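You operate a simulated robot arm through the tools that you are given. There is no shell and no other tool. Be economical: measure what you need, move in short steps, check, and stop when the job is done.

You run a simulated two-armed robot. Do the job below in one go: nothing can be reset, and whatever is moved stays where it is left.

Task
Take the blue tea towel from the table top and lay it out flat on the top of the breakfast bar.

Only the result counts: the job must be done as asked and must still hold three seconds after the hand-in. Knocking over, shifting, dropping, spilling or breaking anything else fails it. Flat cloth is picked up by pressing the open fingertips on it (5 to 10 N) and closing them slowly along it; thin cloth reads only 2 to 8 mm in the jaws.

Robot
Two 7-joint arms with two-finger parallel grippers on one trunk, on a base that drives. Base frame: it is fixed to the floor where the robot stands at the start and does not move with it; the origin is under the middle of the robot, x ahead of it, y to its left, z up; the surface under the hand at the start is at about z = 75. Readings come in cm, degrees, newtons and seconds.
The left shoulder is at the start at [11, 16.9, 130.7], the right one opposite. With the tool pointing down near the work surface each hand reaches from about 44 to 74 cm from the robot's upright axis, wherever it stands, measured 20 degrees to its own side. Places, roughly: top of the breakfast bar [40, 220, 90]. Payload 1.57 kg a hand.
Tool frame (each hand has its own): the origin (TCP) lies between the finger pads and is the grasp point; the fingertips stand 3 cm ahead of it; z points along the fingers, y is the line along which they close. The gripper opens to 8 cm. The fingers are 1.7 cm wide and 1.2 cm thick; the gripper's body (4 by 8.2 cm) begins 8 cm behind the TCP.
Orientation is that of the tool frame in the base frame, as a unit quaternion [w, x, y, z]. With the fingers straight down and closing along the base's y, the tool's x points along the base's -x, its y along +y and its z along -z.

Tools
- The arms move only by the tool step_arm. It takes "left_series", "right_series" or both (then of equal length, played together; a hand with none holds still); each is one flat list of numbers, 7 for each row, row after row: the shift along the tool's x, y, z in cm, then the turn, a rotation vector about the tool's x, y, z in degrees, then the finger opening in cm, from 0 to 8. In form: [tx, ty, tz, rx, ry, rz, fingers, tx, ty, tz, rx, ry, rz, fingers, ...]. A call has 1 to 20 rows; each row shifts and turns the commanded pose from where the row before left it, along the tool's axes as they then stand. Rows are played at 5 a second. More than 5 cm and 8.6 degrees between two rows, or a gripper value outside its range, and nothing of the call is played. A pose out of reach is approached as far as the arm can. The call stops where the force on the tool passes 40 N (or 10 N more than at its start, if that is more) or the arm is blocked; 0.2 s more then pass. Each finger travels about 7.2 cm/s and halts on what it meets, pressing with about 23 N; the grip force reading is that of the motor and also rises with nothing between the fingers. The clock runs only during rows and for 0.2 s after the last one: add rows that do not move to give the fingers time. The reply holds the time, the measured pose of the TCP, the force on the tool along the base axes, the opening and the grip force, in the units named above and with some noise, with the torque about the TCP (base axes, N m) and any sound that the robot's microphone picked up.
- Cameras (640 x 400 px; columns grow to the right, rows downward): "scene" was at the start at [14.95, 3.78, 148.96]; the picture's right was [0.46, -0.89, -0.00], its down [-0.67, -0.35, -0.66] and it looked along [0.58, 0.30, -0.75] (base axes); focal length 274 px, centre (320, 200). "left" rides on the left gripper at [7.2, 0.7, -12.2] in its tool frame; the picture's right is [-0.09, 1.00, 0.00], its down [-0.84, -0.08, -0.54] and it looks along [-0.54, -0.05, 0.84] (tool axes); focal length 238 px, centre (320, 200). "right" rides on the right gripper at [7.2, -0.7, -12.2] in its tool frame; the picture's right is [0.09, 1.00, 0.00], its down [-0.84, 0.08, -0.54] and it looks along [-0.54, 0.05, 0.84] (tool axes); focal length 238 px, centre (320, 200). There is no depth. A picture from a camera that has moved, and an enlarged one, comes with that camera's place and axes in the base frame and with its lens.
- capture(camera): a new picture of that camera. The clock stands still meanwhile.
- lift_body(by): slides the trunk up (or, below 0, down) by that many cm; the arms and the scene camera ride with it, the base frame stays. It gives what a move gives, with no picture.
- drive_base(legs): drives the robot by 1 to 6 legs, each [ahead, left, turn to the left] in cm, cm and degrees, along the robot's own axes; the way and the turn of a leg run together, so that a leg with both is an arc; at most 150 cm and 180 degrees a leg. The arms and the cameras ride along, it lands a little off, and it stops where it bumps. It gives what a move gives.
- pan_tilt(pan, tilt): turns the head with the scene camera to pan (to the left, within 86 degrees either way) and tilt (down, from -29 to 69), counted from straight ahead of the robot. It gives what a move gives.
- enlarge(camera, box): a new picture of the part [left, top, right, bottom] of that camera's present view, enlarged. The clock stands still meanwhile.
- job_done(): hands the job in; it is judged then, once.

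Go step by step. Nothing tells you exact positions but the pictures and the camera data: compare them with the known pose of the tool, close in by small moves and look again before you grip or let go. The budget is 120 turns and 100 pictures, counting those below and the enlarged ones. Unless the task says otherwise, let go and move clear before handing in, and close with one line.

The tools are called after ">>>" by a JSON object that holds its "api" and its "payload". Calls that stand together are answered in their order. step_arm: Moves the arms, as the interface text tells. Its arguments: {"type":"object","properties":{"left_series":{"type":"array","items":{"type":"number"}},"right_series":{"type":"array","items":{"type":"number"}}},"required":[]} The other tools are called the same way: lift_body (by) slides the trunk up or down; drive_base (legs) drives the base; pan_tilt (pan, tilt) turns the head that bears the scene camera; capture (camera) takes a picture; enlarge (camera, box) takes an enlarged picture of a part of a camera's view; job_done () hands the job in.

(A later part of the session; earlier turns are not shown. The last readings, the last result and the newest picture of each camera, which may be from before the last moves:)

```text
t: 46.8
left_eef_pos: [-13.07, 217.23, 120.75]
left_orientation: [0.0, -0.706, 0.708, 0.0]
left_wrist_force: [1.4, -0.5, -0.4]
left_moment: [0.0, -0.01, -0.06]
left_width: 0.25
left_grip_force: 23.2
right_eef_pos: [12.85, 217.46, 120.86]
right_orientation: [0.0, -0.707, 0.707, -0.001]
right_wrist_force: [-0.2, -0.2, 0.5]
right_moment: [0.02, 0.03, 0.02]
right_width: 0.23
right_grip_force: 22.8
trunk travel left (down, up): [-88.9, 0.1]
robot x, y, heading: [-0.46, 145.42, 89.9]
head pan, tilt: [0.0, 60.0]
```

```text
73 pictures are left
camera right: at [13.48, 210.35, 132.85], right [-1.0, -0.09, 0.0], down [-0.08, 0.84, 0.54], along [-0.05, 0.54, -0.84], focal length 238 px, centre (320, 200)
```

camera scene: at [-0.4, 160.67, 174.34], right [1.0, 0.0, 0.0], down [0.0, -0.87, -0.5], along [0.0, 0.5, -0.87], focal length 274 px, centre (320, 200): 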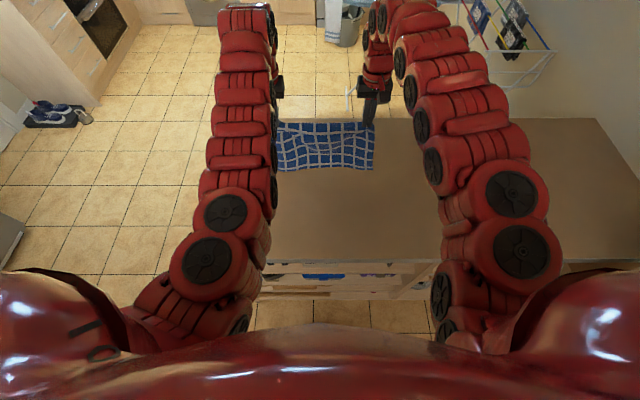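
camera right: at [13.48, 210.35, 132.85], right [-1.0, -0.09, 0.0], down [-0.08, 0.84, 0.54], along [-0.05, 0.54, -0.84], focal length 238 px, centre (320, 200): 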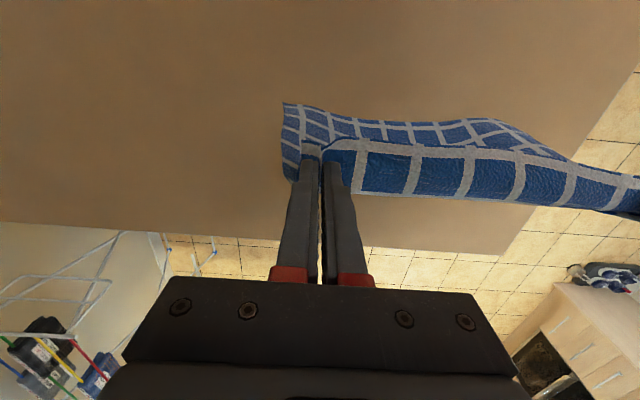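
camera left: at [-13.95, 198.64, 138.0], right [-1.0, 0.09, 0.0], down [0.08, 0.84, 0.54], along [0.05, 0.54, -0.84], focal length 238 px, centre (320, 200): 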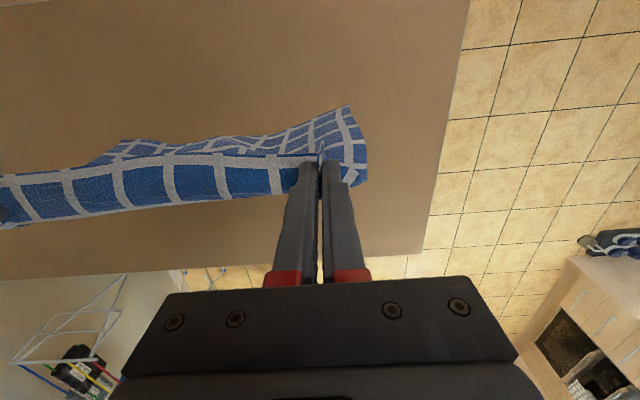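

Bottom edge is about 6 cm above the bar at y≈217. Now lower until it touches and lay it out by moving back toward me while descending.

>>> {"api": "step_arm", "payload": {"left_series": [0, 0, 2, 0, 0, 0, 0, 0, 0, 2, 0, 0, 0, 0, 0, 0, 1.8, 0, 0, 0, 0, 1.3, 0, 1.3, 0, 0, 0, 0, 1.3, 0, 1.3, 0, 0, 0, 0, 1.3, 0, 1.3, 0, 0, 0, 0, 1.3, 0, 1.3, 0, 0, 0, 0, 1.3, 0, 1.3, 0, 0, 0, 0, 1.3, 0, 1.3, 0, 0, 0, 0, 1.3, 0, 1.3, 0, 0, 0, 0, 1.3, 0, 1.3, 0, 0, 0, 0], "right_series": [0, 0, 2, 0, 0, 0, 0, 0, 0, 2, 0, 0, 0, 0, 0, 0, 1.8, 0, 0, 0, 0, 1.3, 0, 1.3, 0, 0, 0, 0, 1.3, 0, 1.3, 0, 0, 0, 0, 1.3, 0, 1.3, 0, 0, 0, 0, 1.3, 0, 1.3, 0, 0, 0, 0, 1.3, 0, 1.3, 0, 0, 0, 0, 1.3, 0, 1.3, 0, 0, 0, 0, 1.3, 0, 1.3, 0, 0, 0, 0, 1.3, 0, 1.3, 0, 0, 0, 0]}}

>>> {"api": "capture", "payload": {"camera": "scene"}}

>>> {"api": "capture", "payload": {"camera": "right"}}

```text
t: 49.2
left_eef_pos: [-13.15, 207.08, 104.71]
left_orientation: [0.0, -0.707, 0.708, 0.0]
left_wrist_force: [1.3, 0.4, -0.1]
left_moment: [-0.03, -0.05, 0.0]
left_width: 0.26
left_grip_force: 23.0
right_eef_pos: [12.84, 207.01, 104.51]
right_orientation: [0.0, -0.707, 0.708, -0.001]
right_wrist_force: [-1.1, -0.4, 0.2]
right_moment: [0.03, 0.03, -0.07]
right_width: 0.21
right_grip_force: 23.1
trunk travel left (down, up): [-88.9, 0.1]
robot x, y, heading: [-0.21, 145.91, 89.7]
head pan, tilt: [0.0, 60.0]
```

```text
72 pictures are left
camera scene: at [-0.46, 160.63, 174.34], right [1.0, 0.0, 0.0], down [0.0, -0.87, -0.5], along [0.0, 0.5, -0.87], focal length 274 px, centre (320, 200)
```

scene: 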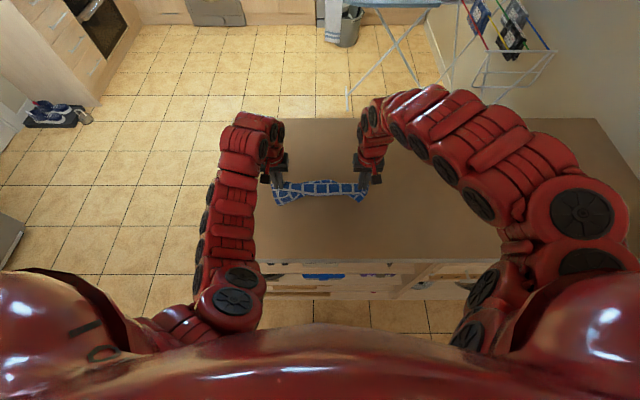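

```text
71 pictures are left
camera right: at [13.53, 199.81, 116.64], right [-1.0, -0.09, 0.0], down [-0.08, 0.84, 0.54], along [-0.05, 0.54, -0.84], focal length 238 px, centre (320, 200)
```

right: 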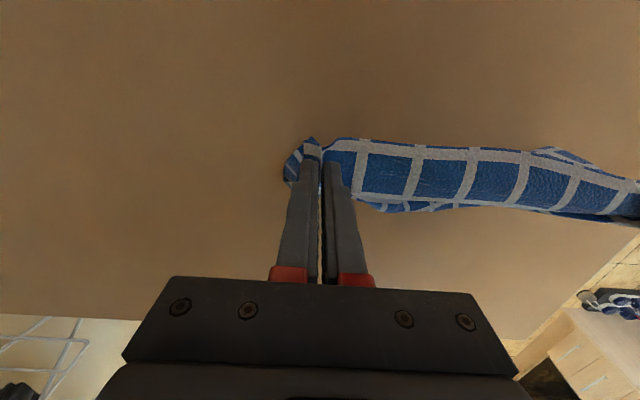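

>>> {"api": "enlarge", "payload": {"camera": "scene", "box": [240, 140, 400, 240]}}

>>> {"api": "capture", "payload": {"camera": "left"}}

```text
4.00 times, centred on (320, 190) of scene
camera zoom: at [-0.46, 160.63, 174.34], right [1.0, 0.0, 0.0], down [0.0, -0.87, -0.5], along [0.0, 0.5, -0.87], focal length 1095 px, centre (320, 240)
```

zoom: 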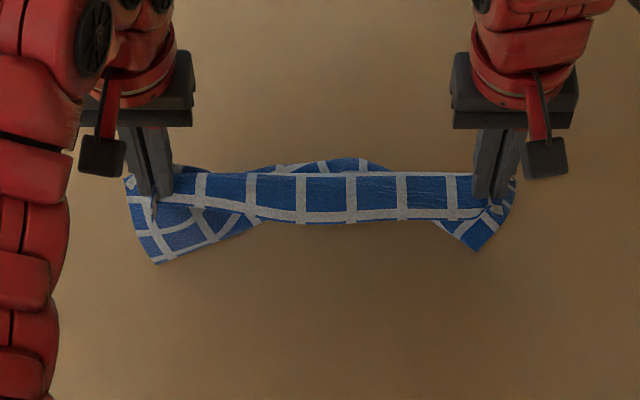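

```text
69 pictures are left
camera left: at [-13.88, 199.83, 116.9], right [-1.0, 0.09, 0.0], down [0.08, 0.84, 0.54], along [0.05, 0.54, -0.84], focal length 238 px, centre (320, 200)
```

left: 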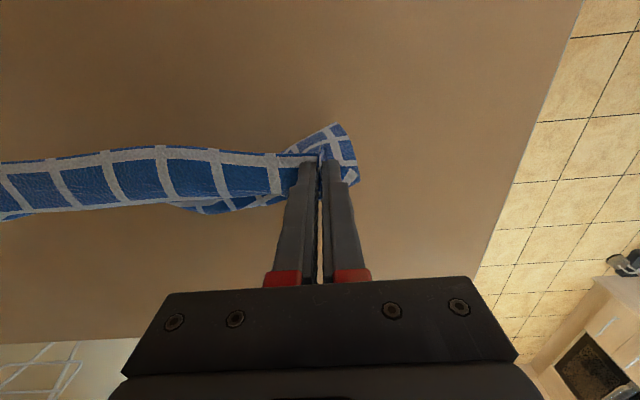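

The bottom corners curled under toward me. I'll lift again, reach further forward, and redo it with an initial backward drag so the bottom edge trails behind.

>>> {"api": "step_arm", "payload": {"left_series": [-1, 0, -2, 0, 0, 0, 0, -1, 0, -2, 0, 0, 0, 0, -1, 0, -2, 0, 0, 0, 0, -1.5, 0, -2, 0, 0, 0, 0, -1.5, 0, -2, 0, 0, 0, 0, -1.5, 0, -2, 0, 0, 0, 0, -2, 0, -2, 0, 0, 0, 0, -2, 0, -2, 0, 0, 0, 0, -2, 0, -1, 0, 0, 0, 0, -2, 0, 0, 0, 0, 0, 0, 0, 0, 0, 0, 0, 0, 0, 0, 0, 0, 0, 0, 0, 0], "right_series": [-1, 0, -2, 0, 0, 0, 0, -1, 0, -2, 0, 0, 0, 0, -1, 0, -2, 0, 0, 0, 0, -1.5, 0, -2, 0, 0, 0, 0, -1.5, 0, -2, 0, 0, 0, 0, -1.5, 0, -2, 0, 0, 0, 0, -2, 0, -2, 0, 0, 0, 0, -2, 0, -2, 0, 0, 0, 0, -2, 0, -1, 0, 0, 0, 0, -2, 0, 0, 0, 0, 0, 0, 0, 0, 0, 0, 0, 0, 0, 0, 0, 0, 0, 0, 0, 0]}}

>>> {"api": "enlarge", "payload": {"camera": "scene", "box": [240, 90, 400, 190]}}

>>> {"api": "capture", "payload": {"camera": "left"}}

```text
t: 51.8
left_eef_pos: [-13.43, 218.33, 120.77]
left_orientation: [0.0, -0.707, 0.708, 0.0]
left_wrist_force: [1.6, 0.0, -0.2]
left_moment: [0.0, -0.01, -0.04]
left_width: 0.27
left_grip_force: 22.5
left hand out of reach, approached as far as the arm can: row 9, 10
right_eef_pos: [12.67, 218.51, 120.49]
right_orientation: [-0.002, -0.706, 0.708, -0.002]
right_wrist_force: [-1.3, 0.2, -0.7]
right_moment: [0.0, 0.04, -0.01]
right_width: 0.21
right_grip_force: 23.2
right hand out of reach, approached as far as the arm can: row 9, 10
trunk travel left (down, up): [-88.9, 0.1]
robot x, y, heading: [-0.54, 145.78, 90.1]
head pan, tilt: [0.0, 60.0]
```

```text
4.00 times, centred on (320, 140) of scene
camera zoom: at [-0.34, 160.65, 174.34], right [1.0, 0.0, 0.0], down [0.0, -0.87, -0.5], along [0.0, 0.5, -0.87], focal length 1095 px, centre (320, 440)
```

zoom: 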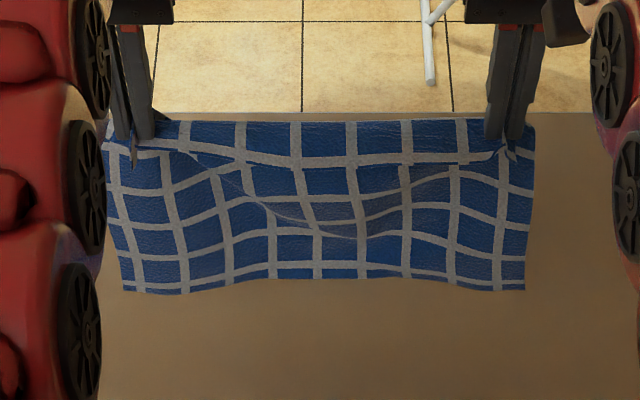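

```text
67 pictures are left
camera left: at [-14.04, 211.16, 132.92], right [-1.0, 0.09, 0.0], down [0.08, 0.84, 0.54], along [0.05, 0.54, -0.84], focal length 238 px, centre (320, 200)
```

left: 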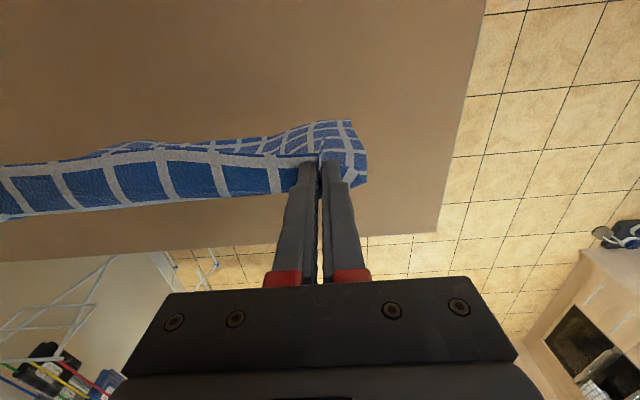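

The towel naturally curls toward me, so I'll lay it the other way: touch the bottom edge near the bar's front, then advance the hands outward while lowering. First back the base 20 cm and retract the arms slightly.

>>> {"api": "drive_base", "payload": {"legs": [[-20, 0, 0]]}}

>>> {"api": "step_arm", "payload": {"left_series": [2, 0, 0.5, 0, 0, 0, 0, 2, 0, 0.5, 0, 0, 0, 0, 2, 0, 0.5, 0, 0, 0, 0, 0, 0, 0, 0, 0, 0, 0, 0, 0, 0, 0, 0, 0, 0], "right_series": [2, 0, 0.5, 0, 0, 0, 0, 2, 0, 0.5, 0, 0, 0, 0, 2, 0, 0.5, 0, 0, 0, 0, 0, 0, 0, 0, 0, 0, 0, 0, 0, 0, 0, 0, 0, 0]}}

>>> {"api": "capture", "payload": {"camera": "scene"}}

>>> {"api": "capture", "payload": {"camera": "left"}}

```text
t: 53.4
left_eef_pos: [-13.5, 198.87, 120.51]
left_orientation: [0.0, -0.707, 0.708, 0.0]
left_wrist_force: [1.6, 0.3, 0.0]
left_moment: [-0.03, -0.02, -0.04]
left_width: 0.29
left_grip_force: 23.1
right_eef_pos: [12.63, 199.17, 120.46]
right_orientation: [0.002, 0.707, -0.707, 0.003]
right_wrist_force: [-2.0, 0.5, -0.8]
right_moment: [-0.01, 0.05, -0.02]
right_width: 0.23
right_grip_force: 22.8
trunk travel left (down, up): [-88.9, 0.1]
robot x, y, heading: [-0.54, 126.13, 90.0]
head pan, tilt: [0.0, 60.0]
```

```text
t: 54.6
left_eef_pos: [-13.59, 192.75, 119.14]
left_orientation: [0.0, -0.707, 0.707, 0.0]
left_wrist_force: [2.1, 0.0, -0.4]
left_moment: [0.02, -0.09, -0.05]
left_width: 0.26
left_grip_force: 23.0
right_eef_pos: [12.62, 192.98, 119.11]
right_orientation: [0.001, 0.707, -0.707, 0.002]
right_wrist_force: [-3.2, 1.0, 0.5]
right_moment: [-0.04, 0.12, -0.03]
right_width: 0.22
right_grip_force: 23.0
trunk travel left (down, up): [-88.9, 0.1]
robot x, y, heading: [-0.34, 126.02, 89.9]
head pan, tilt: [0.0, 60.0]
```

```text
66 pictures are left
camera scene: at [-0.49, 141.08, 174.33], right [1.0, 0.0, 0.0], down [0.0, -0.87, -0.5], along [0.0, 0.5, -0.87], focal length 274 px, centre (320, 200)
```

scene: 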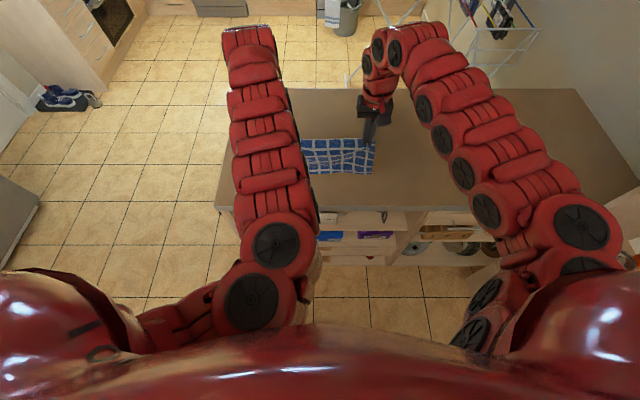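

```text
65 pictures are left
camera left: at [-14.33, 185.53, 131.32], right [-1.0, 0.09, 0.0], down [0.08, 0.84, 0.54], along [0.05, 0.54, -0.84], focal length 238 px, centre (320, 200)
```

left: 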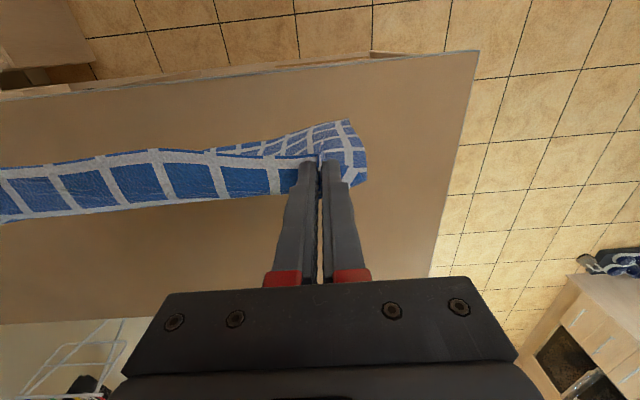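

Front edge is at y≈187.5. I'll move 4 cm forward, lower to touch, and begin advancing while descending.

>>> {"api": "drive_base", "payload": {"legs": [[4, 0, 0]]}}

>>> {"api": "step_arm", "payload": {"left_series": [0, 0, 2, 0, 0, 0, 0, 0, 0, 2, 0, 0, 0, 0, -0.5, 0, 1, 0, 0, 0, 0, -1, 0, 0.9, 0, 0, 0, 0, -1, 0, 0.9, 0, 0, 0, 0, -1, 0, 0.9, 0, 0, 0, 0, -1, 0, 0.9, 0, 0, 0, 0, -1, 0, 0.9, 0, 0, 0, 0], "right_series": [0, 0, 2, 0, 0, 0, 0, 0, 0, 2, 0, 0, 0, 0, -0.5, 0, 1, 0, 0, 0, 0, -1, 0, 0.9, 0, 0, 0, 0, -1, 0, 0.9, 0, 0, 0, 0, -1, 0, 0.9, 0, 0, 0, 0, -1, 0, 0.9, 0, 0, 0, 0, -1, 0, 0.9, 0, 0, 0, 0]}}

>>> {"api": "enlarge", "payload": {"camera": "scene", "box": [240, 120, 400, 220]}}

>>> {"api": "capture", "payload": {"camera": "left"}}

```text
t: 55.5
left_eef_pos: [-13.57, 195.93, 119.63]
left_orientation: [0.002, -0.707, 0.707, 0.002]
left_wrist_force: [2.8, -1.4, 1.4]
left_moment: [0.08, -0.1, -0.04]
left_width: 0.28
left_grip_force: 23.6
right_eef_pos: [12.75, 196.16, 119.39]
right_orientation: [0.002, -0.707, 0.707, 0.002]
right_wrist_force: [-2.4, -0.9, 0.6]
right_moment: [0.07, 0.1, -0.02]
right_width: 0.22
right_grip_force: 22.9
trunk travel left (down, up): [-88.9, 0.1]
robot x, y, heading: [-0.19, 129.78, 90.3]
head pan, tilt: [0.0, 60.0]
```

```text
t: 57.2
left_eef_pos: [-13.36, 202.15, 109.41]
left_orientation: [0.002, -0.705, 0.709, -0.001]
left_wrist_force: [1.5, 0.2, -0.7]
left_moment: [-0.02, -0.14, -0.03]
left_width: 0.28
left_grip_force: 23.0
right_eef_pos: [12.75, 202.06, 109.76]
right_orientation: [0.001, -0.706, 0.708, -0.003]
right_wrist_force: [-2.1, -0.3, -0.3]
right_moment: [0.0, 0.08, -0.02]
right_width: 0.23
right_grip_force: 22.6
trunk travel left (down, up): [-88.9, 0.1]
robot x, y, heading: [-0.31, 129.77, 89.7]
head pan, tilt: [0.0, 60.0]
```

```text
4.00 times, centred on (320, 170) of scene
camera zoom: at [-0.84, 145.03, 174.33], right [1.0, 0.0, 0.0], down [0.0, -0.87, -0.5], along [0.0, 0.5, -0.87], focal length 1095 px, centre (320, 320)
```

zoom: 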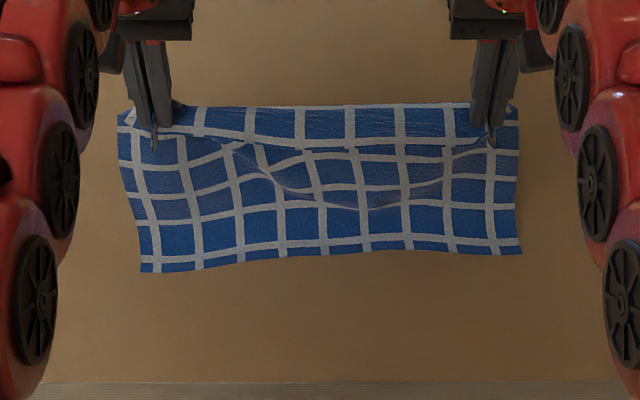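

```text
63 pictures are left
camera left: at [-14.19, 195.05, 121.68], right [-1.0, 0.1, 0.0], down [0.08, 0.84, 0.54], along [0.06, 0.54, -0.84], focal length 238 px, centre (320, 200)
```

left: 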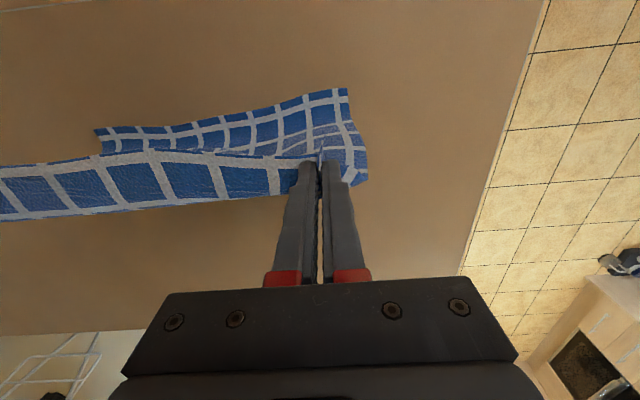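

It works: the bottom edge lies down toward me. But it starts about 12 cm behind the front edge, and I'd run short of forward reach, so I'll lift, back up 5 cm and repeat.

>>> {"api": "step_arm", "payload": {"left_series": [1, 0, -2, 0, 0, 0, 0, 1, 0, -2, 0, 0, 0, 0, 1, 0, -2, 0, 0, 0, 0, 1, 0, -2, 0, 0, 0, 0, 1, 0, -1.5, 0, 0, 0, 0], "right_series": [1, 0, -2, 0, 0, 0, 0, 1, 0, -2, 0, 0, 0, 0, 1, 0, -2, 0, 0, 0, 0, 1, 0, -2, 0, 0, 0, 0, 1, 0, -1.5, 0, 0, 0, 0]}}

>>> {"api": "drive_base", "payload": {"legs": [[-5, 0, 0]]}}

>>> {"api": "step_arm", "payload": {"left_series": [0, 0, 2, 0, 0, 0, 0, 0, 0, 2, 0, 0, 0, 0, -0.5, 0, 1, 0, 0, 0, 0, -1, 0, 0.9, 0, 0, 0, 0, -1, 0, 0.9, 0, 0, 0, 0, -1, 0, 0.9, 0, 0, 0, 0, -1, 0, 0.9, 0, 0, 0, 0, -1, 0, 0.9, 0, 0, 0, 0], "right_series": [0, 0, 2, 0, 0, 0, 0, 0, 0, 2, 0, 0, 0, 0, -0.5, 0, 1, 0, 0, 0, 0, -1, 0, 0.9, 0, 0, 0, 0, -1, 0, 0.9, 0, 0, 0, 0, -1, 0, 0.9, 0, 0, 0, 0, -1, 0, 0.9, 0, 0, 0, 0, -1, 0, 0.9, 0, 0, 0, 0]}}

>>> {"api": "capture", "payload": {"camera": "left"}}

```text
t: 58.5
left_eef_pos: [-13.69, 196.8, 119.3]
left_orientation: [-0.001, 0.707, -0.707, 0.001]
left_wrist_force: [3.0, -0.7, -0.1]
left_moment: [0.02, -0.07, -0.05]
left_width: 0.29
left_grip_force: 22.6
right_eef_pos: [12.52, 197.2, 119.05]
right_orientation: [0.0, 0.707, -0.707, 0.001]
right_wrist_force: [-3.5, 0.0, 0.2]
right_moment: [0.03, 0.08, -0.02]
right_width: 0.23
right_grip_force: 22.9
trunk travel left (down, up): [-88.9, 0.1]
robot x, y, heading: [-0.65, 129.93, 90.1]
head pan, tilt: [0.0, 60.0]
```

```text
t: 59.4
left_eef_pos: [-13.49, 192.75, 118.82]
left_orientation: [-0.002, -0.706, 0.708, -0.002]
left_wrist_force: [3.2, 0.0, -0.6]
left_moment: [-0.08, -0.09, 0.0]
left_width: 0.28
left_grip_force: 22.9
right_eef_pos: [12.71, 193.04, 118.7]
right_orientation: [0.003, 0.707, -0.707, 0.003]
right_wrist_force: [-2.8, 0.1, -0.2]
right_moment: [-0.07, 0.11, -0.06]
right_width: 0.21
right_grip_force: 23.0
trunk travel left (down, up): [-88.9, 0.1]
robot x, y, heading: [-0.46, 125.36, 90.1]
head pan, tilt: [0.0, 60.0]
```

```text
t: 61.2
left_eef_pos: [-13.63, 197.53, 109.75]
left_orientation: [0.001, -0.707, 0.708, 0.0]
left_wrist_force: [2.8, -0.6, 0.5]
left_moment: [-0.04, -0.12, -0.03]
left_width: 0.27
left_grip_force: 22.9
right_eef_pos: [12.72, 197.28, 109.96]
right_orientation: [-0.001, -0.707, 0.707, -0.002]
right_wrist_force: [-3.5, -0.6, -0.5]
right_moment: [-0.02, 0.11, -0.02]
right_width: 0.2
right_grip_force: 22.4
right hand out of reach, approached as far as the arm can: row 8
trunk travel left (down, up): [-88.9, 0.1]
robot x, y, heading: [-0.73, 125.08, 90.0]
head pan, tilt: [0.0, 60.0]
```

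```text
62 pictures are left
camera left: at [-14.34, 190.23, 121.95], right [-1.0, 0.09, 0.0], down [0.08, 0.84, 0.54], along [0.05, 0.54, -0.84], focal length 238 px, centre (320, 200)
```

left: 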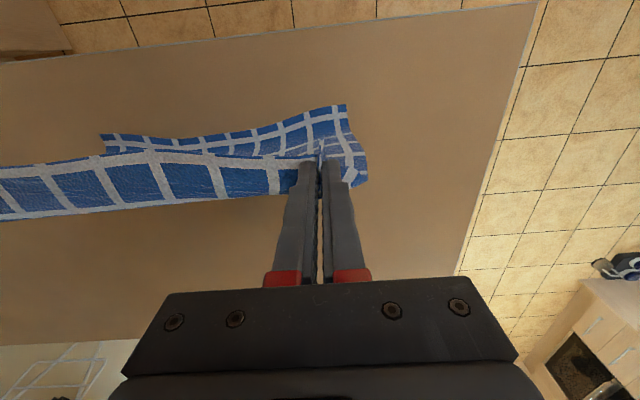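

Good. Now alternating forward driving and lowering.

>>> {"api": "drive_base", "payload": {"legs": [[4, 0, 0]]}}

>>> {"api": "step_arm", "payload": {"left_series": [0, 0, 1.5, 0, 0, 0, 0, 0, 0, 1.5, 0, 0, 0, 0], "right_series": [0, 0, 1.5, 0, 0, 0, 0, 0, 0, 1.5, 0, 0, 0, 0]}}

>>> {"api": "drive_base", "payload": {"legs": [[4, 0, 0]]}}

>>> {"api": "step_arm", "payload": {"left_series": [0, 0, 1.5, 0, 0, 0, 0, 0, 0, 1.5, 0, 0, 0, 0], "right_series": [0, 0, 1.5, 0, 0, 0, 0, 0, 0, 1.5, 0, 0, 0, 0]}}

>>> {"api": "enlarge", "payload": {"camera": "scene", "box": [240, 120, 400, 220]}}

>>> {"api": "capture", "payload": {"camera": "left"}}

```text
t: 62.0
left_eef_pos: [-13.78, 200.48, 110.2]
left_orientation: [0.003, -0.707, 0.707, 0.003]
left_wrist_force: [4.2, -0.6, 0.3]
left_moment: [0.06, -0.14, -0.03]
left_width: 0.26
left_grip_force: 23.0
right_eef_pos: [12.84, 200.52, 110.42]
right_orientation: [-0.002, 0.707, -0.707, -0.001]
right_wrist_force: [-3.1, 0.1, 0.3]
right_moment: [0.08, 0.16, -0.06]
right_width: 0.24
right_grip_force: 22.8
trunk travel left (down, up): [-88.9, 0.1]
robot x, y, heading: [-0.54, 129.17, 89.7]
head pan, tilt: [0.0, 60.0]
```

```text
t: 62.6
left_eef_pos: [-13.65, 200.64, 107.93]
left_orientation: [0.001, -0.706, 0.708, 0.002]
left_wrist_force: [4.7, 0.4, 0.1]
left_moment: [0.03, -0.11, -0.08]
left_width: 0.27
left_grip_force: 22.5
left hand out of reach, approached as far as the arm can: row 1
right_eef_pos: [12.77, 200.49, 107.91]
right_orientation: [-0.001, -0.707, 0.707, 0.0]
right_wrist_force: [-4.7, 0.0, 0.0]
right_moment: [0.03, 0.14, -0.01]
right_width: 0.24
right_grip_force: 22.9
right hand out of reach, approached as far as the arm can: row 1
trunk travel left (down, up): [-88.9, 0.1]
robot x, y, heading: [-0.23, 129.42, 89.7]
head pan, tilt: [0.0, 60.0]
```

```text
t: 63.5
left_eef_pos: [-13.67, 204.07, 108.09]
left_orientation: [0.001, -0.707, 0.707, 0.001]
left_wrist_force: [4.3, -1.5, 0.9]
left_moment: [0.03, -0.18, -0.06]
left_width: 0.26
left_grip_force: 23.4
right_eef_pos: [12.78, 204.01, 108.18]
right_orientation: [0.001, -0.707, 0.707, 0.001]
right_wrist_force: [-5.4, -0.5, 0.9]
right_moment: [0.05, 0.17, -0.03]
right_width: 0.23
right_grip_force: 22.9
trunk travel left (down, up): [-88.9, 0.1]
robot x, y, heading: [-0.49, 132.65, 89.8]
head pan, tilt: [0.0, 60.0]
```

```text
t: 64.1
left_eef_pos: [-13.66, 203.67, 104.81]
left_orientation: [0.001, -0.706, 0.708, 0.0]
left_wrist_force: [4.8, -0.6, -0.1]
left_moment: [0.01, -0.15, -0.01]
left_width: 0.29
left_grip_force: 23.0
left hand out of reach, approached as far as the arm can: row 1, 2
right_eef_pos: [12.76, 203.69, 105.06]
right_orientation: [0.0, -0.707, 0.707, 0.0]
right_wrist_force: [-4.0, 0.1, 0.7]
right_moment: [-0.01, 0.19, -0.01]
right_width: 0.23
right_grip_force: 22.6
right hand out of reach, approached as far as the arm can: row 1, 2
trunk travel left (down, up): [-88.9, 0.1]
robot x, y, heading: [-0.53, 132.72, 89.6]
head pan, tilt: [0.0, 60.0]
```

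```text
4.00 times, centred on (320, 170) of scene
camera zoom: at [-0.36, 147.48, 174.36], right [1.0, 0.0, 0.0], down [0.0, -0.87, -0.5], along [0.0, 0.5, -0.87], focal length 1095 px, centre (320, 320)
```

zoom: 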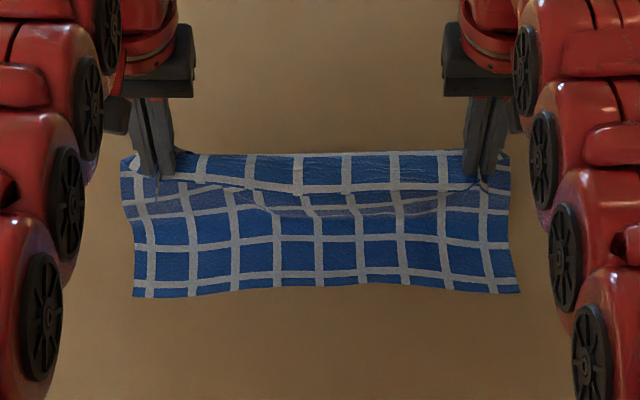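

```text
60 pictures are left
camera left: at [-14.33, 196.53, 117.09], right [-1.0, 0.1, 0.0], down [0.08, 0.84, 0.54], along [0.05, 0.54, -0.84], focal length 238 px, centre (320, 200)
```

left: 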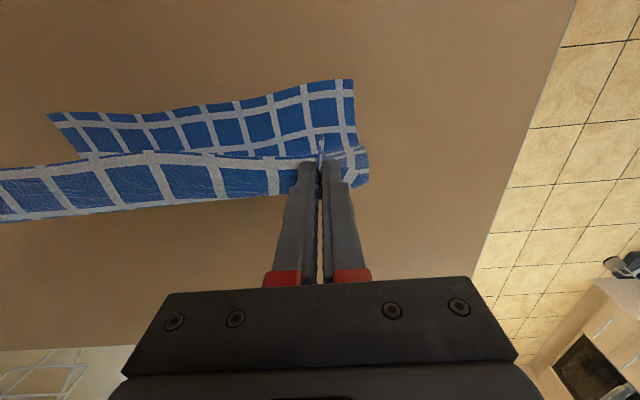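

The towel is laying nicely. Lowering with the trunk now (arms near full reach) while driving forward.

>>> {"api": "lift_body", "payload": {"by": -3}}

>>> {"api": "drive_base", "payload": {"legs": [[4, 0, 0]]}}

>>> {"api": "lift_body", "payload": {"by": -3}}

>>> {"api": "drive_base", "payload": {"legs": [[4, 0, 0]]}}

>>> {"api": "capture", "payload": {"camera": "scene"}}

>>> {"api": "capture", "payload": {"camera": "left"}}

```text
t: 64.9
left_eef_pos: [-13.74, 204.05, 101.77]
left_orientation: [-0.001, -0.707, 0.708, 0.0]
left_wrist_force: [6.2, -0.1, -0.4]
left_moment: [0.01, -0.15, -0.07]
left_width: 0.28
left_grip_force: 22.6
right_eef_pos: [12.75, 203.83, 102.04]
right_orientation: [-0.001, -0.707, 0.707, -0.001]
right_wrist_force: [-6.0, 0.6, 0.1]
right_moment: [0.0, 0.17, -0.04]
right_width: 0.25
right_grip_force: 22.7
trunk travel left (down, up): [-85.9, 3.1]
robot x, y, heading: [-0.55, 133.0, 89.8]
head pan, tilt: [0.0, 60.0]
```

```text
t: 65.8
left_eef_pos: [-13.7, 207.52, 102.16]
left_orientation: [0.003, -0.706, 0.709, 0.001]
left_wrist_force: [5.6, -0.2, 1.0]
left_moment: [0.05, -0.14, -0.05]
left_width: 0.27
left_grip_force: 23.1
right_eef_pos: [12.78, 207.36, 102.3]
right_orientation: [0.001, -0.706, 0.708, 0.001]
right_wrist_force: [-5.5, -0.7, 0.4]
right_moment: [0.05, 0.17, -0.06]
right_width: 0.22
right_grip_force: 22.3
trunk travel left (down, up): [-85.9, 3.1]
robot x, y, heading: [-0.46, 136.95, 90.1]
head pan, tilt: [0.0, 60.0]
```

```text
t: 66.5
left_eef_pos: [-13.57, 208.03, 98.74]
left_orientation: [0.0, -0.705, 0.709, 0.001]
left_wrist_force: [4.2, 0.7, 0.1]
left_moment: [-0.01, -0.15, -0.04]
left_width: 0.27
left_grip_force: 23.2
right_eef_pos: [12.86, 207.92, 98.85]
right_orientation: [0.001, 0.708, -0.706, 0.002]
right_wrist_force: [-4.8, -0.1, -0.7]
right_moment: [-0.04, 0.16, 0.01]
right_width: 0.21
right_grip_force: 21.8
trunk travel left (down, up): [-82.9, 6.1]
robot x, y, heading: [-0.53, 136.59, 89.6]
head pan, tilt: [0.0, 60.0]
```

```text
t: 67.4
left_eef_pos: [-13.6, 211.4, 99.04]
left_orientation: [0.001, -0.706, 0.708, 0.002]
left_wrist_force: [5.0, -0.7, 0.5]
left_moment: [0.1, -0.17, -0.03]
left_width: 0.27
left_grip_force: 23.5
right_eef_pos: [12.75, 211.23, 99.24]
right_orientation: [0.0, 0.708, -0.706, 0.0]
right_wrist_force: [-4.9, -0.1, 0.7]
right_moment: [0.02, 0.16, -0.04]
right_width: 0.25
right_grip_force: 22.6
trunk travel left (down, up): [-82.9, 6.1]
robot x, y, heading: [-0.81, 140.85, 90.3]
head pan, tilt: [0.0, 60.0]
```

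```text
59 pictures are left
camera scene: at [-0.38, 154.89, 168.42], right [1.0, 0.0, 0.0], down [0.0, -0.86, -0.5], along [0.0, 0.5, -0.86], focal length 274 px, centre (320, 200)
```

scene: 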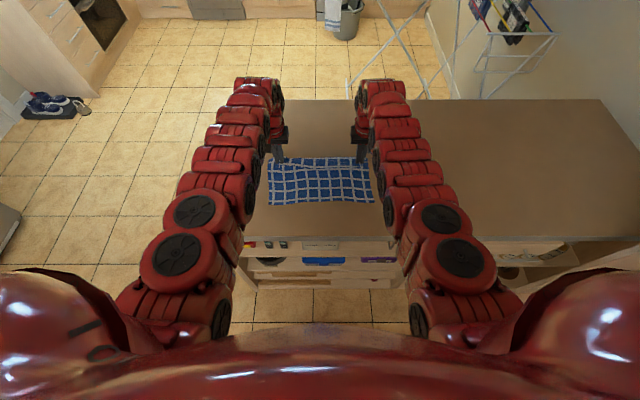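

```text
58 pictures are left
camera left: at [-14.34, 204.13, 111.32], right [-1.0, 0.1, 0.0], down [0.08, 0.83, 0.55], along [0.05, 0.54, -0.84], focal length 238 px, centre (320, 200)
```

left: 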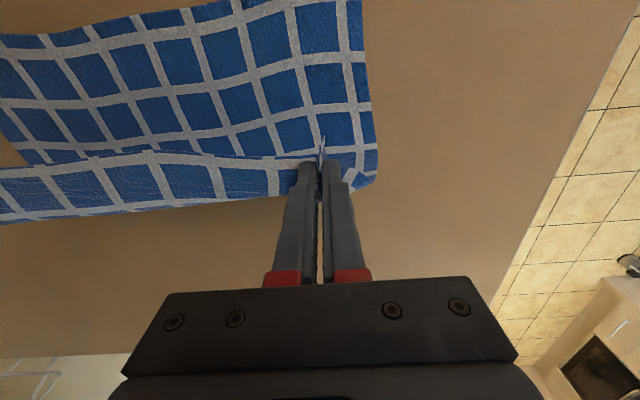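

Excellent—flat so far. Continue: down and forward.

>>> {"api": "lift_body", "payload": {"by": -2}}

>>> {"api": "drive_base", "payload": {"legs": [[4, 0, 0]]}}

>>> {"api": "lift_body", "payload": {"by": -1.5}}

>>> {"api": "drive_base", "payload": {"legs": [[3, 0, 0]]}}

>>> {"api": "capture", "payload": {"camera": "scene"}}

>>> {"api": "capture", "payload": {"camera": "left"}}

```text
t: 68.1
left_eef_pos: [-13.68, 211.78, 96.7]
left_orientation: [0.0, -0.706, 0.708, 0.0]
left_wrist_force: [3.3, 0.0, -0.3]
left_moment: [-0.04, -0.12, -0.01]
left_width: 0.3
left_grip_force: 23.1
right_eef_pos: [12.77, 211.74, 96.93]
right_orientation: [0.0, 0.707, -0.707, 0.001]
right_wrist_force: [-4.7, 0.9, -0.5]
right_moment: [-0.03, 0.14, -0.05]
right_width: 0.25
right_grip_force: 23.2
trunk travel left (down, up): [-80.9, 8.1]
robot x, y, heading: [-0.25, 140.62, 89.6]
head pan, tilt: [0.0, 60.0]
```

```text
t: 68.9
left_eef_pos: [-13.57, 215.35, 97.01]
left_orientation: [0.001, -0.706, 0.708, 0.001]
left_wrist_force: [4.2, -0.2, -0.8]
left_moment: [0.03, -0.16, -0.04]
left_width: 0.28
left_grip_force: 22.9
right_eef_pos: [12.77, 215.28, 97.28]
right_orientation: [0.001, -0.707, 0.708, 0.001]
right_wrist_force: [-4.4, -0.4, 0.0]
right_moment: [0.06, 0.18, -0.03]
right_width: 0.22
right_grip_force: 22.9
trunk travel left (down, up): [-80.9, 8.1]
robot x, y, heading: [-0.61, 144.52, 89.9]
head pan, tilt: [0.0, 60.0]
```

```text
t: 69.6
left_eef_pos: [-13.56, 215.82, 95.33]
left_orientation: [0.0, -0.706, 0.709, 0.0]
left_wrist_force: [3.9, -0.2, 0.0]
left_moment: [0.0, -0.09, -0.02]
left_width: 0.28
left_grip_force: 22.7
right_eef_pos: [12.73, 215.58, 95.59]
right_orientation: [0.002, 0.707, -0.707, 0.001]
right_wrist_force: [-3.4, 0.1, 0.7]
right_moment: [-0.01, 0.12, 0.0]
right_width: 0.24
right_grip_force: 22.8
trunk travel left (down, up): [-79.4, 9.6]
robot x, y, heading: [0.03, 144.37, 90.0]
head pan, tilt: [0.0, 60.0]
```

```text
t: 70.4
left_eef_pos: [-13.68, 218.22, 95.57]
left_orientation: [0.002, -0.706, 0.709, 0.002]
left_wrist_force: [3.5, -0.1, 0.5]
left_moment: [0.04, -0.17, -0.03]
left_width: 0.26
left_grip_force: 23.1
right_eef_pos: [12.81, 218.25, 95.83]
right_orientation: [0.0, -0.707, 0.707, 0.001]
right_wrist_force: [-5.2, -0.3, 0.1]
right_moment: [0.09, 0.14, -0.05]
right_width: 0.23
right_grip_force: 22.9
trunk travel left (down, up): [-79.4, 9.6]
robot x, y, heading: [-0.17, 147.74, 89.6]
head pan, tilt: [0.0, 60.0]
```

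```text
57 pictures are left
camera scene: at [-0.36, 161.87, 164.91], right [1.0, 0.0, 0.0], down [0.0, -0.86, -0.5], along [0.0, 0.5, -0.86], focal length 274 px, centre (320, 200)
```

scene: 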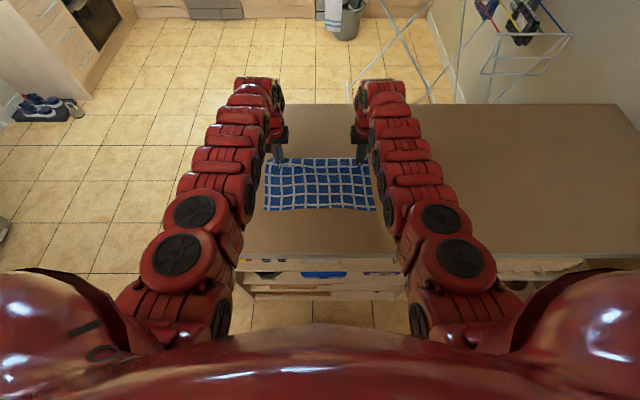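

```text
56 pictures are left
camera left: at [-14.28, 211.07, 107.78], right [-1.0, 0.1, 0.0], down [0.08, 0.83, 0.55], along [0.05, 0.54, -0.84], focal length 238 px, centre (320, 200)
```

left: 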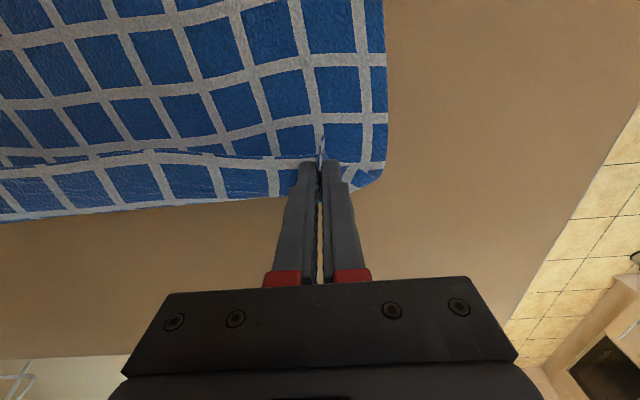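

Nearly flat. Lower another 1.7 cm, then forward 2 cm to pull it smooth.

>>> {"api": "lift_body", "payload": {"by": -1.7}}

>>> {"api": "drive_base", "payload": {"legs": [[2, 0, 0]]}}

>>> {"api": "step_arm", "payload": {"left_series": [-0.5, 0, 0, 0, 0, 0, 0, -0.5, 0, 0, 0, 0, 0, 0, 0, 0, 0, 0, 0, 0, 0], "right_series": [-0.5, 0, 0, 0, 0, 0, 0, -0.5, 0, 0, 0, 0, 0, 0, 0, 0, 0, 0, 0, 0, 0]}}

>>> {"api": "enlarge", "payload": {"camera": "scene", "box": [240, 130, 400, 230]}}

>>> {"api": "capture", "payload": {"camera": "left"}}

```text
t: 71.0
left_eef_pos: [-13.58, 218.76, 93.53]
left_orientation: [0.0, -0.706, 0.709, 0.0]
left_wrist_force: [3.9, -0.9, -0.6]
left_moment: [-0.01, -0.11, -0.04]
left_width: 0.27
left_grip_force: 23.1
right_eef_pos: [12.91, 218.62, 93.75]
right_orientation: [-0.001, -0.707, 0.707, 0.0]
right_wrist_force: [-3.3, -0.5, 0.1]
right_moment: [0.02, 0.12, -0.02]
right_width: 0.24
right_grip_force: 23.1
trunk travel left (down, up): [-77.7, 11.3]
robot x, y, heading: [-0.06, 147.39, 90.0]
head pan, tilt: [0.0, 60.0]
```

```text
t: 71.8
left_eef_pos: [-13.57, 220.35, 93.93]
left_orientation: [0.001, -0.706, 0.708, 0.0]
left_wrist_force: [4.0, -0.3, -0.6]
left_moment: [0.02, -0.1, -0.03]
left_width: 0.26
left_grip_force: 23.0
right_eef_pos: [12.66, 220.29, 93.93]
right_orientation: [0.001, -0.707, 0.707, 0.0]
right_wrist_force: [-3.8, 0.1, 0.2]
right_moment: [0.06, 0.14, -0.03]
right_width: 0.22
right_grip_force: 23.1
trunk travel left (down, up): [-77.7, 11.3]
robot x, y, heading: [-0.46, 149.68, 89.6]
head pan, tilt: [0.0, 60.0]
```

```text
t: 72.6
left_eef_pos: [-13.45, 220.71, 93.59]
left_orientation: [0.0, -0.706, 0.708, -0.001]
left_wrist_force: [2.8, 0.1, -0.1]
left_moment: [-0.01, -0.1, -0.03]
left_width: 0.28
left_grip_force: 23.3
left hand out of reach, approached as far as the arm can: row 1, 2
right_eef_pos: [12.82, 220.76, 93.92]
right_orientation: [0.002, 0.707, -0.707, 0.0]
right_wrist_force: [-2.3, 0.6, 0.1]
right_moment: [0.0, 0.11, -0.01]
right_width: 0.22
right_grip_force: 22.8
right hand out of reach, approached as far as the arm can: row 1, 2
trunk travel left (down, up): [-77.7, 11.3]
robot x, y, heading: [-0.2, 149.7, 89.7]
head pan, tilt: [0.0, 60.0]
```

```text
4.00 times, centred on (320, 180) of scene
camera zoom: at [-0.36, 164.57, 163.12], right [1.0, 0.0, 0.0], down [0.0, -0.87, -0.5], along [0.0, 0.5, -0.87], focal length 1095 px, centre (320, 280)
```

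zoom: 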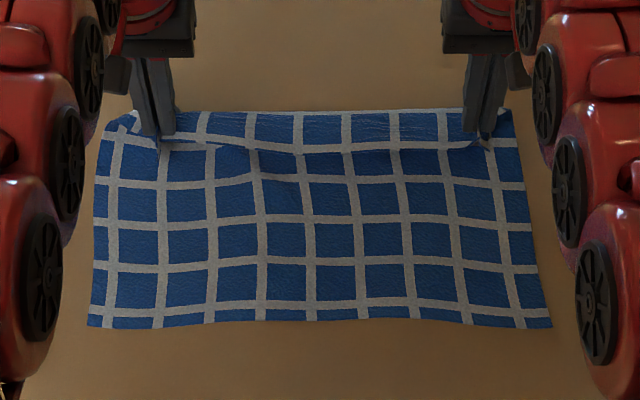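

```text
54 pictures are left
camera left: at [-14.27, 213.49, 105.75], right [-1.0, 0.1, 0.0], down [0.08, 0.84, 0.54], along [0.05, 0.54, -0.84], focal length 238 px, centre (320, 200)
```

left: 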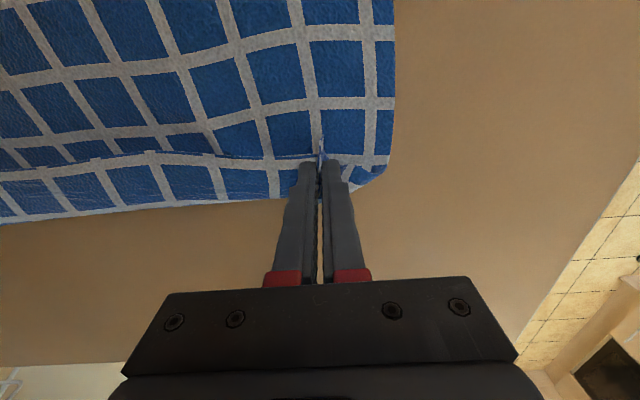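

A few centimetres of slack remain folded behind the held edge. I'll tilt the tools forward to gain reach and pull the edge ~5 cm further out.

>>> {"api": "step_arm", "payload": {"left_series": [0, 0, 0, 0, -8, 0, 0, 0, 0, 0, 0, -8, 0, 0, 0, 0, 0, 0, -8, 0, 0, 0, 0, 0, 0, -8, 0, 0, -0.85, 0, 0.53, 0, 0, 0, 0, -0.85, 0, 0.53, 0, 0, 0, 0, -0.85, 0, 0.53, 0, 0, 0, 0, 0, 0, 0, 0, 0, 0, 0], "right_series": [0, 0, 0, 0, -8, 0, 0, 0, 0, 0, 0, -8, 0, 0, 0, 0, 0, 0, -8, 0, 0, 0, 0, 0, 0, -8, 0, 0, -0.85, 0, 0.53, 0, 0, 0, 0, -0.85, 0, 0.53, 0, 0, 0, 0, -0.85, 0, 0.53, 0, 0, 0, 0, 0, 0, 0, 0, 0, 0, 0]}}

>>> {"api": "enlarge", "payload": {"camera": "scene", "box": [240, 130, 400, 230]}}

>>> {"api": "capture", "payload": {"camera": "left"}}

```text
t: 74.4
left_eef_pos: [-13.45, 224.09, 93.15]
left_orientation: [0.195, -0.679, 0.681, 0.195]
left_wrist_force: [-0.4, 0.1, -0.3]
left_moment: [-0.01, -0.02, 0.0]
left_width: 0.26
left_grip_force: 22.8
left hand out of reach, approached as far as the arm can: row 4
right_eef_pos: [12.68, 223.67, 93.86]
right_orientation: [0.194, -0.68, 0.68, 0.194]
right_wrist_force: [0.2, 0.2, -1.0]
right_moment: [0.01, -0.01, -0.01]
right_width: 0.01
right_grip_force: 21.7
trunk travel left (down, up): [-77.7, 11.3]
robot x, y, heading: [-0.34, 149.58, 89.8]
head pan, tilt: [0.0, 60.0]
```

```text
4.00 times, centred on (320, 180) of scene
camera zoom: at [-0.21, 164.44, 163.14], right [1.0, 0.0, 0.0], down [0.0, -0.87, -0.5], along [0.0, 0.5, -0.87], focal length 1095 px, centre (320, 280)
```

zoom: 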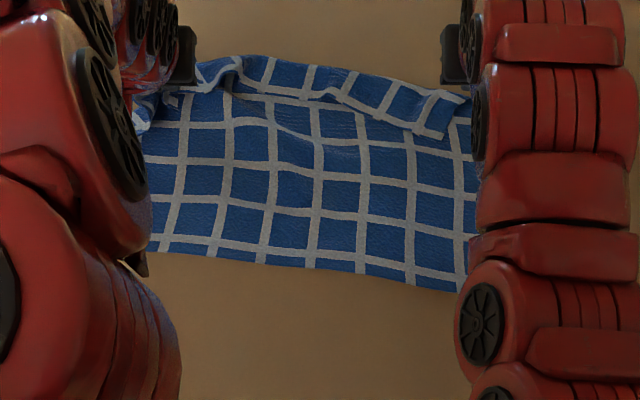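

```text
52 pictures are left
camera left: at [-14.2, 211.56, 99.78], right [-1.0, 0.08, 0.05], down [0.08, 0.42, 0.9], along [0.05, 0.9, -0.43], focal length 238 px, centre (320, 200)
```

left: 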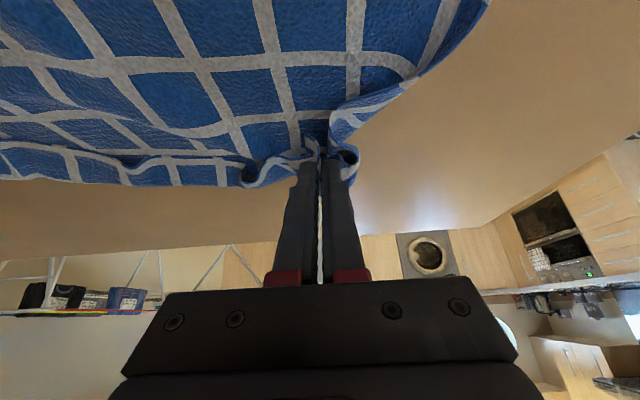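

The right grip slipped off. Let me see the state on the right.

>>> {"api": "capture", "payload": {"camera": "right"}}

>>> {"api": "capture", "payload": {"camera": "scene"}}

```text
51 pictures are left
camera right: at [13.47, 211.16, 100.27], right [-1.0, -0.08, -0.05], down [-0.08, 0.42, 0.9], along [-0.05, 0.9, -0.43], focal length 238 px, centre (320, 200)
```

right: 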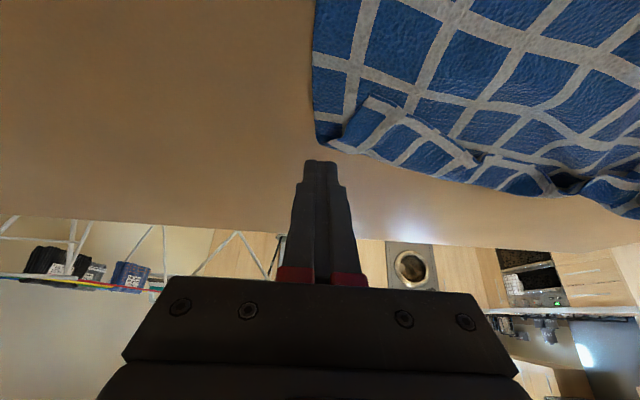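

```text
50 pictures are left
camera scene: at [-0.21, 164.44, 163.14], right [1.0, 0.0, 0.0], down [0.0, -0.87, -0.5], along [0.0, 0.5, -0.87], focal length 274 px, centre (320, 200)
```

scene: 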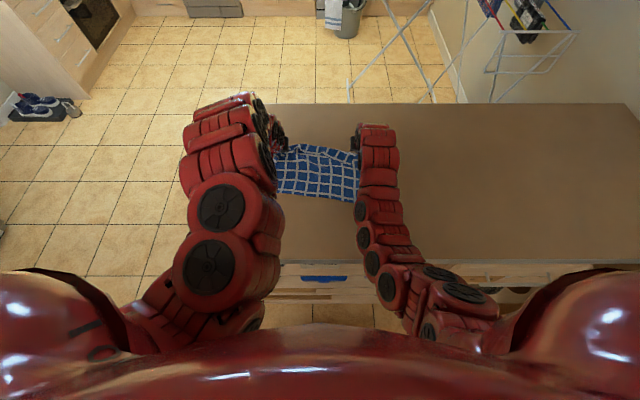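

The right far corner is folded back on itself. I'll release the left too, retract both hands up, and inspect the whole towel.

>>> {"api": "step_arm", "payload": {"left_series": [0, 0, 0, 0, 0, 0, 1.5, 0, 0, 0, 0, 0, 0, 2.5, 0, 0, 0, 0, 0, 0, 2.5, 0, 0, -2, 0, 0, 0, 2.5, 0, 0, -3, 0, 0, 0, 2.5, 0, 0, -4, 0, 8, 0, 2.5, 0, 0, -4, 0, 8, 0, 2.5, 0, 0, -4, 0, 8, 0, 2.5, 0, 0, -4, 0, 8, 0, 2.5], "right_series": [-1, 0, -1, 0, 0, 0, 0, 0, 0, -3, 0, 0, 0, 0, 0, 0, -3, 0, 0, 0, 0, 0, 0, -3, 0, 0, 0, 0, 0, 0, -3, 0, 0, 0, 0, 0, 0, -3, 0, 8, 0, 0, 0, 0, -3, 0, 8, 0, 0, 0, 0, -3, 0, 8, 0, 0, 0, 0, -3, 0, 8, 0, 0]}}

>>> {"api": "drive_base", "payload": {"legs": [[-15, 0, 0]]}}

>>> {"api": "capture", "payload": {"camera": "scene"}}

>>> {"api": "capture", "payload": {"camera": "right"}}

>>> {"api": "capture", "payload": {"camera": "left"}}

```text
t: 76.4
left_eef_pos: [-12.92, 219.37, 110.55]
left_orientation: [-0.002, -0.705, 0.709, -0.001]
left_wrist_force: [0.1, -0.4, -0.5]
left_moment: [-0.05, 0.05, -0.02]
left_width: 2.5
left_grip_force: 0.0
left hand out of reach, approached as far as the arm can: row 5, 6
right_eef_pos: [13.98, 214.93, 108.83]
right_orientation: [-0.004, -0.705, 0.709, -0.002]
right_wrist_force: [1.4, 0.1, 1.1]
right_moment: [-0.06, 0.08, 0.0]
right_width: 0.01
right_grip_force: 21.2
right hand out of reach, approached as far as the arm can: row 7, 8
trunk travel left (down, up): [-77.7, 11.3]
robot x, y, heading: [-0.06, 149.82, 89.9]
head pan, tilt: [0.0, 60.0]
```

```text
t: 77.8
left_eef_pos: [-13.37, 204.37, 110.54]
left_orientation: [0.0, -0.706, 0.708, -0.001]
left_wrist_force: [0.0, 0.0, 0.3]
left_moment: [-0.01, -0.05, 0.06]
left_width: 2.5
left_grip_force: 0.0
right_eef_pos: [13.3, 199.96, 108.89]
right_orientation: [0.001, 0.708, -0.707, 0.001]
right_wrist_force: [-0.4, 0.0, -0.2]
right_moment: [0.01, -0.01, 0.02]
right_width: 0.0
right_grip_force: 21.4
trunk travel left (down, up): [-77.7, 11.3]
robot x, y, heading: [-0.4, 134.97, 90.1]
head pan, tilt: [0.0, 60.0]
```

```text
49 pictures are left
camera scene: at [-0.41, 149.71, 163.11], right [1.0, 0.0, 0.0], down [0.0, -0.87, -0.5], along [0.0, 0.5, -0.87], focal length 274 px, centre (320, 200)
```

scene: 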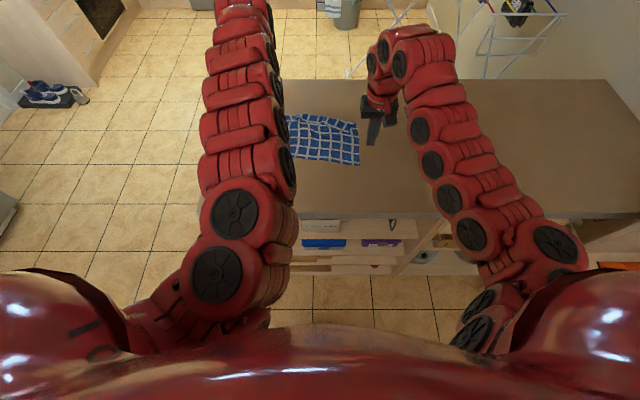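

```text
48 pictures are left
camera right: at [13.97, 192.93, 121.1], right [-1.0, -0.09, 0.0], down [-0.08, 0.84, 0.54], along [-0.05, 0.54, -0.84], focal length 238 px, centre (320, 200)
```

right: 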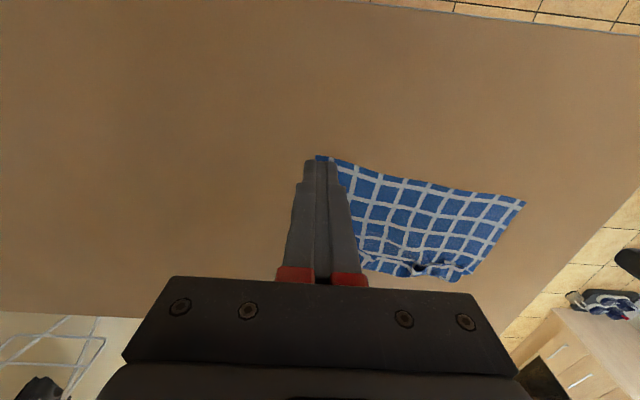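

```text
47 pictures are left
camera left: at [-14.05, 197.2, 122.65], right [-1.0, 0.09, 0.0], down [0.08, 0.84, 0.54], along [0.05, 0.54, -0.84], focal length 238 px, centre (320, 200)
```

left: 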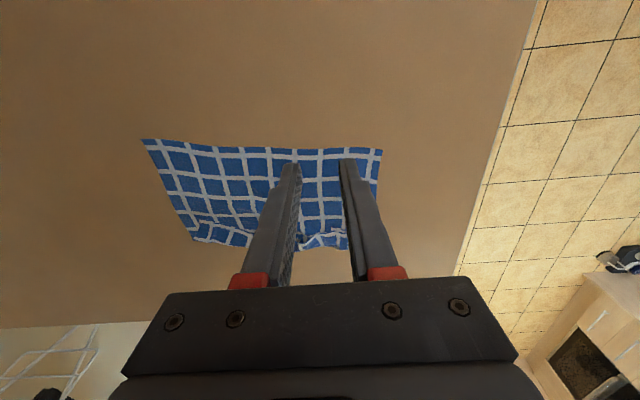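

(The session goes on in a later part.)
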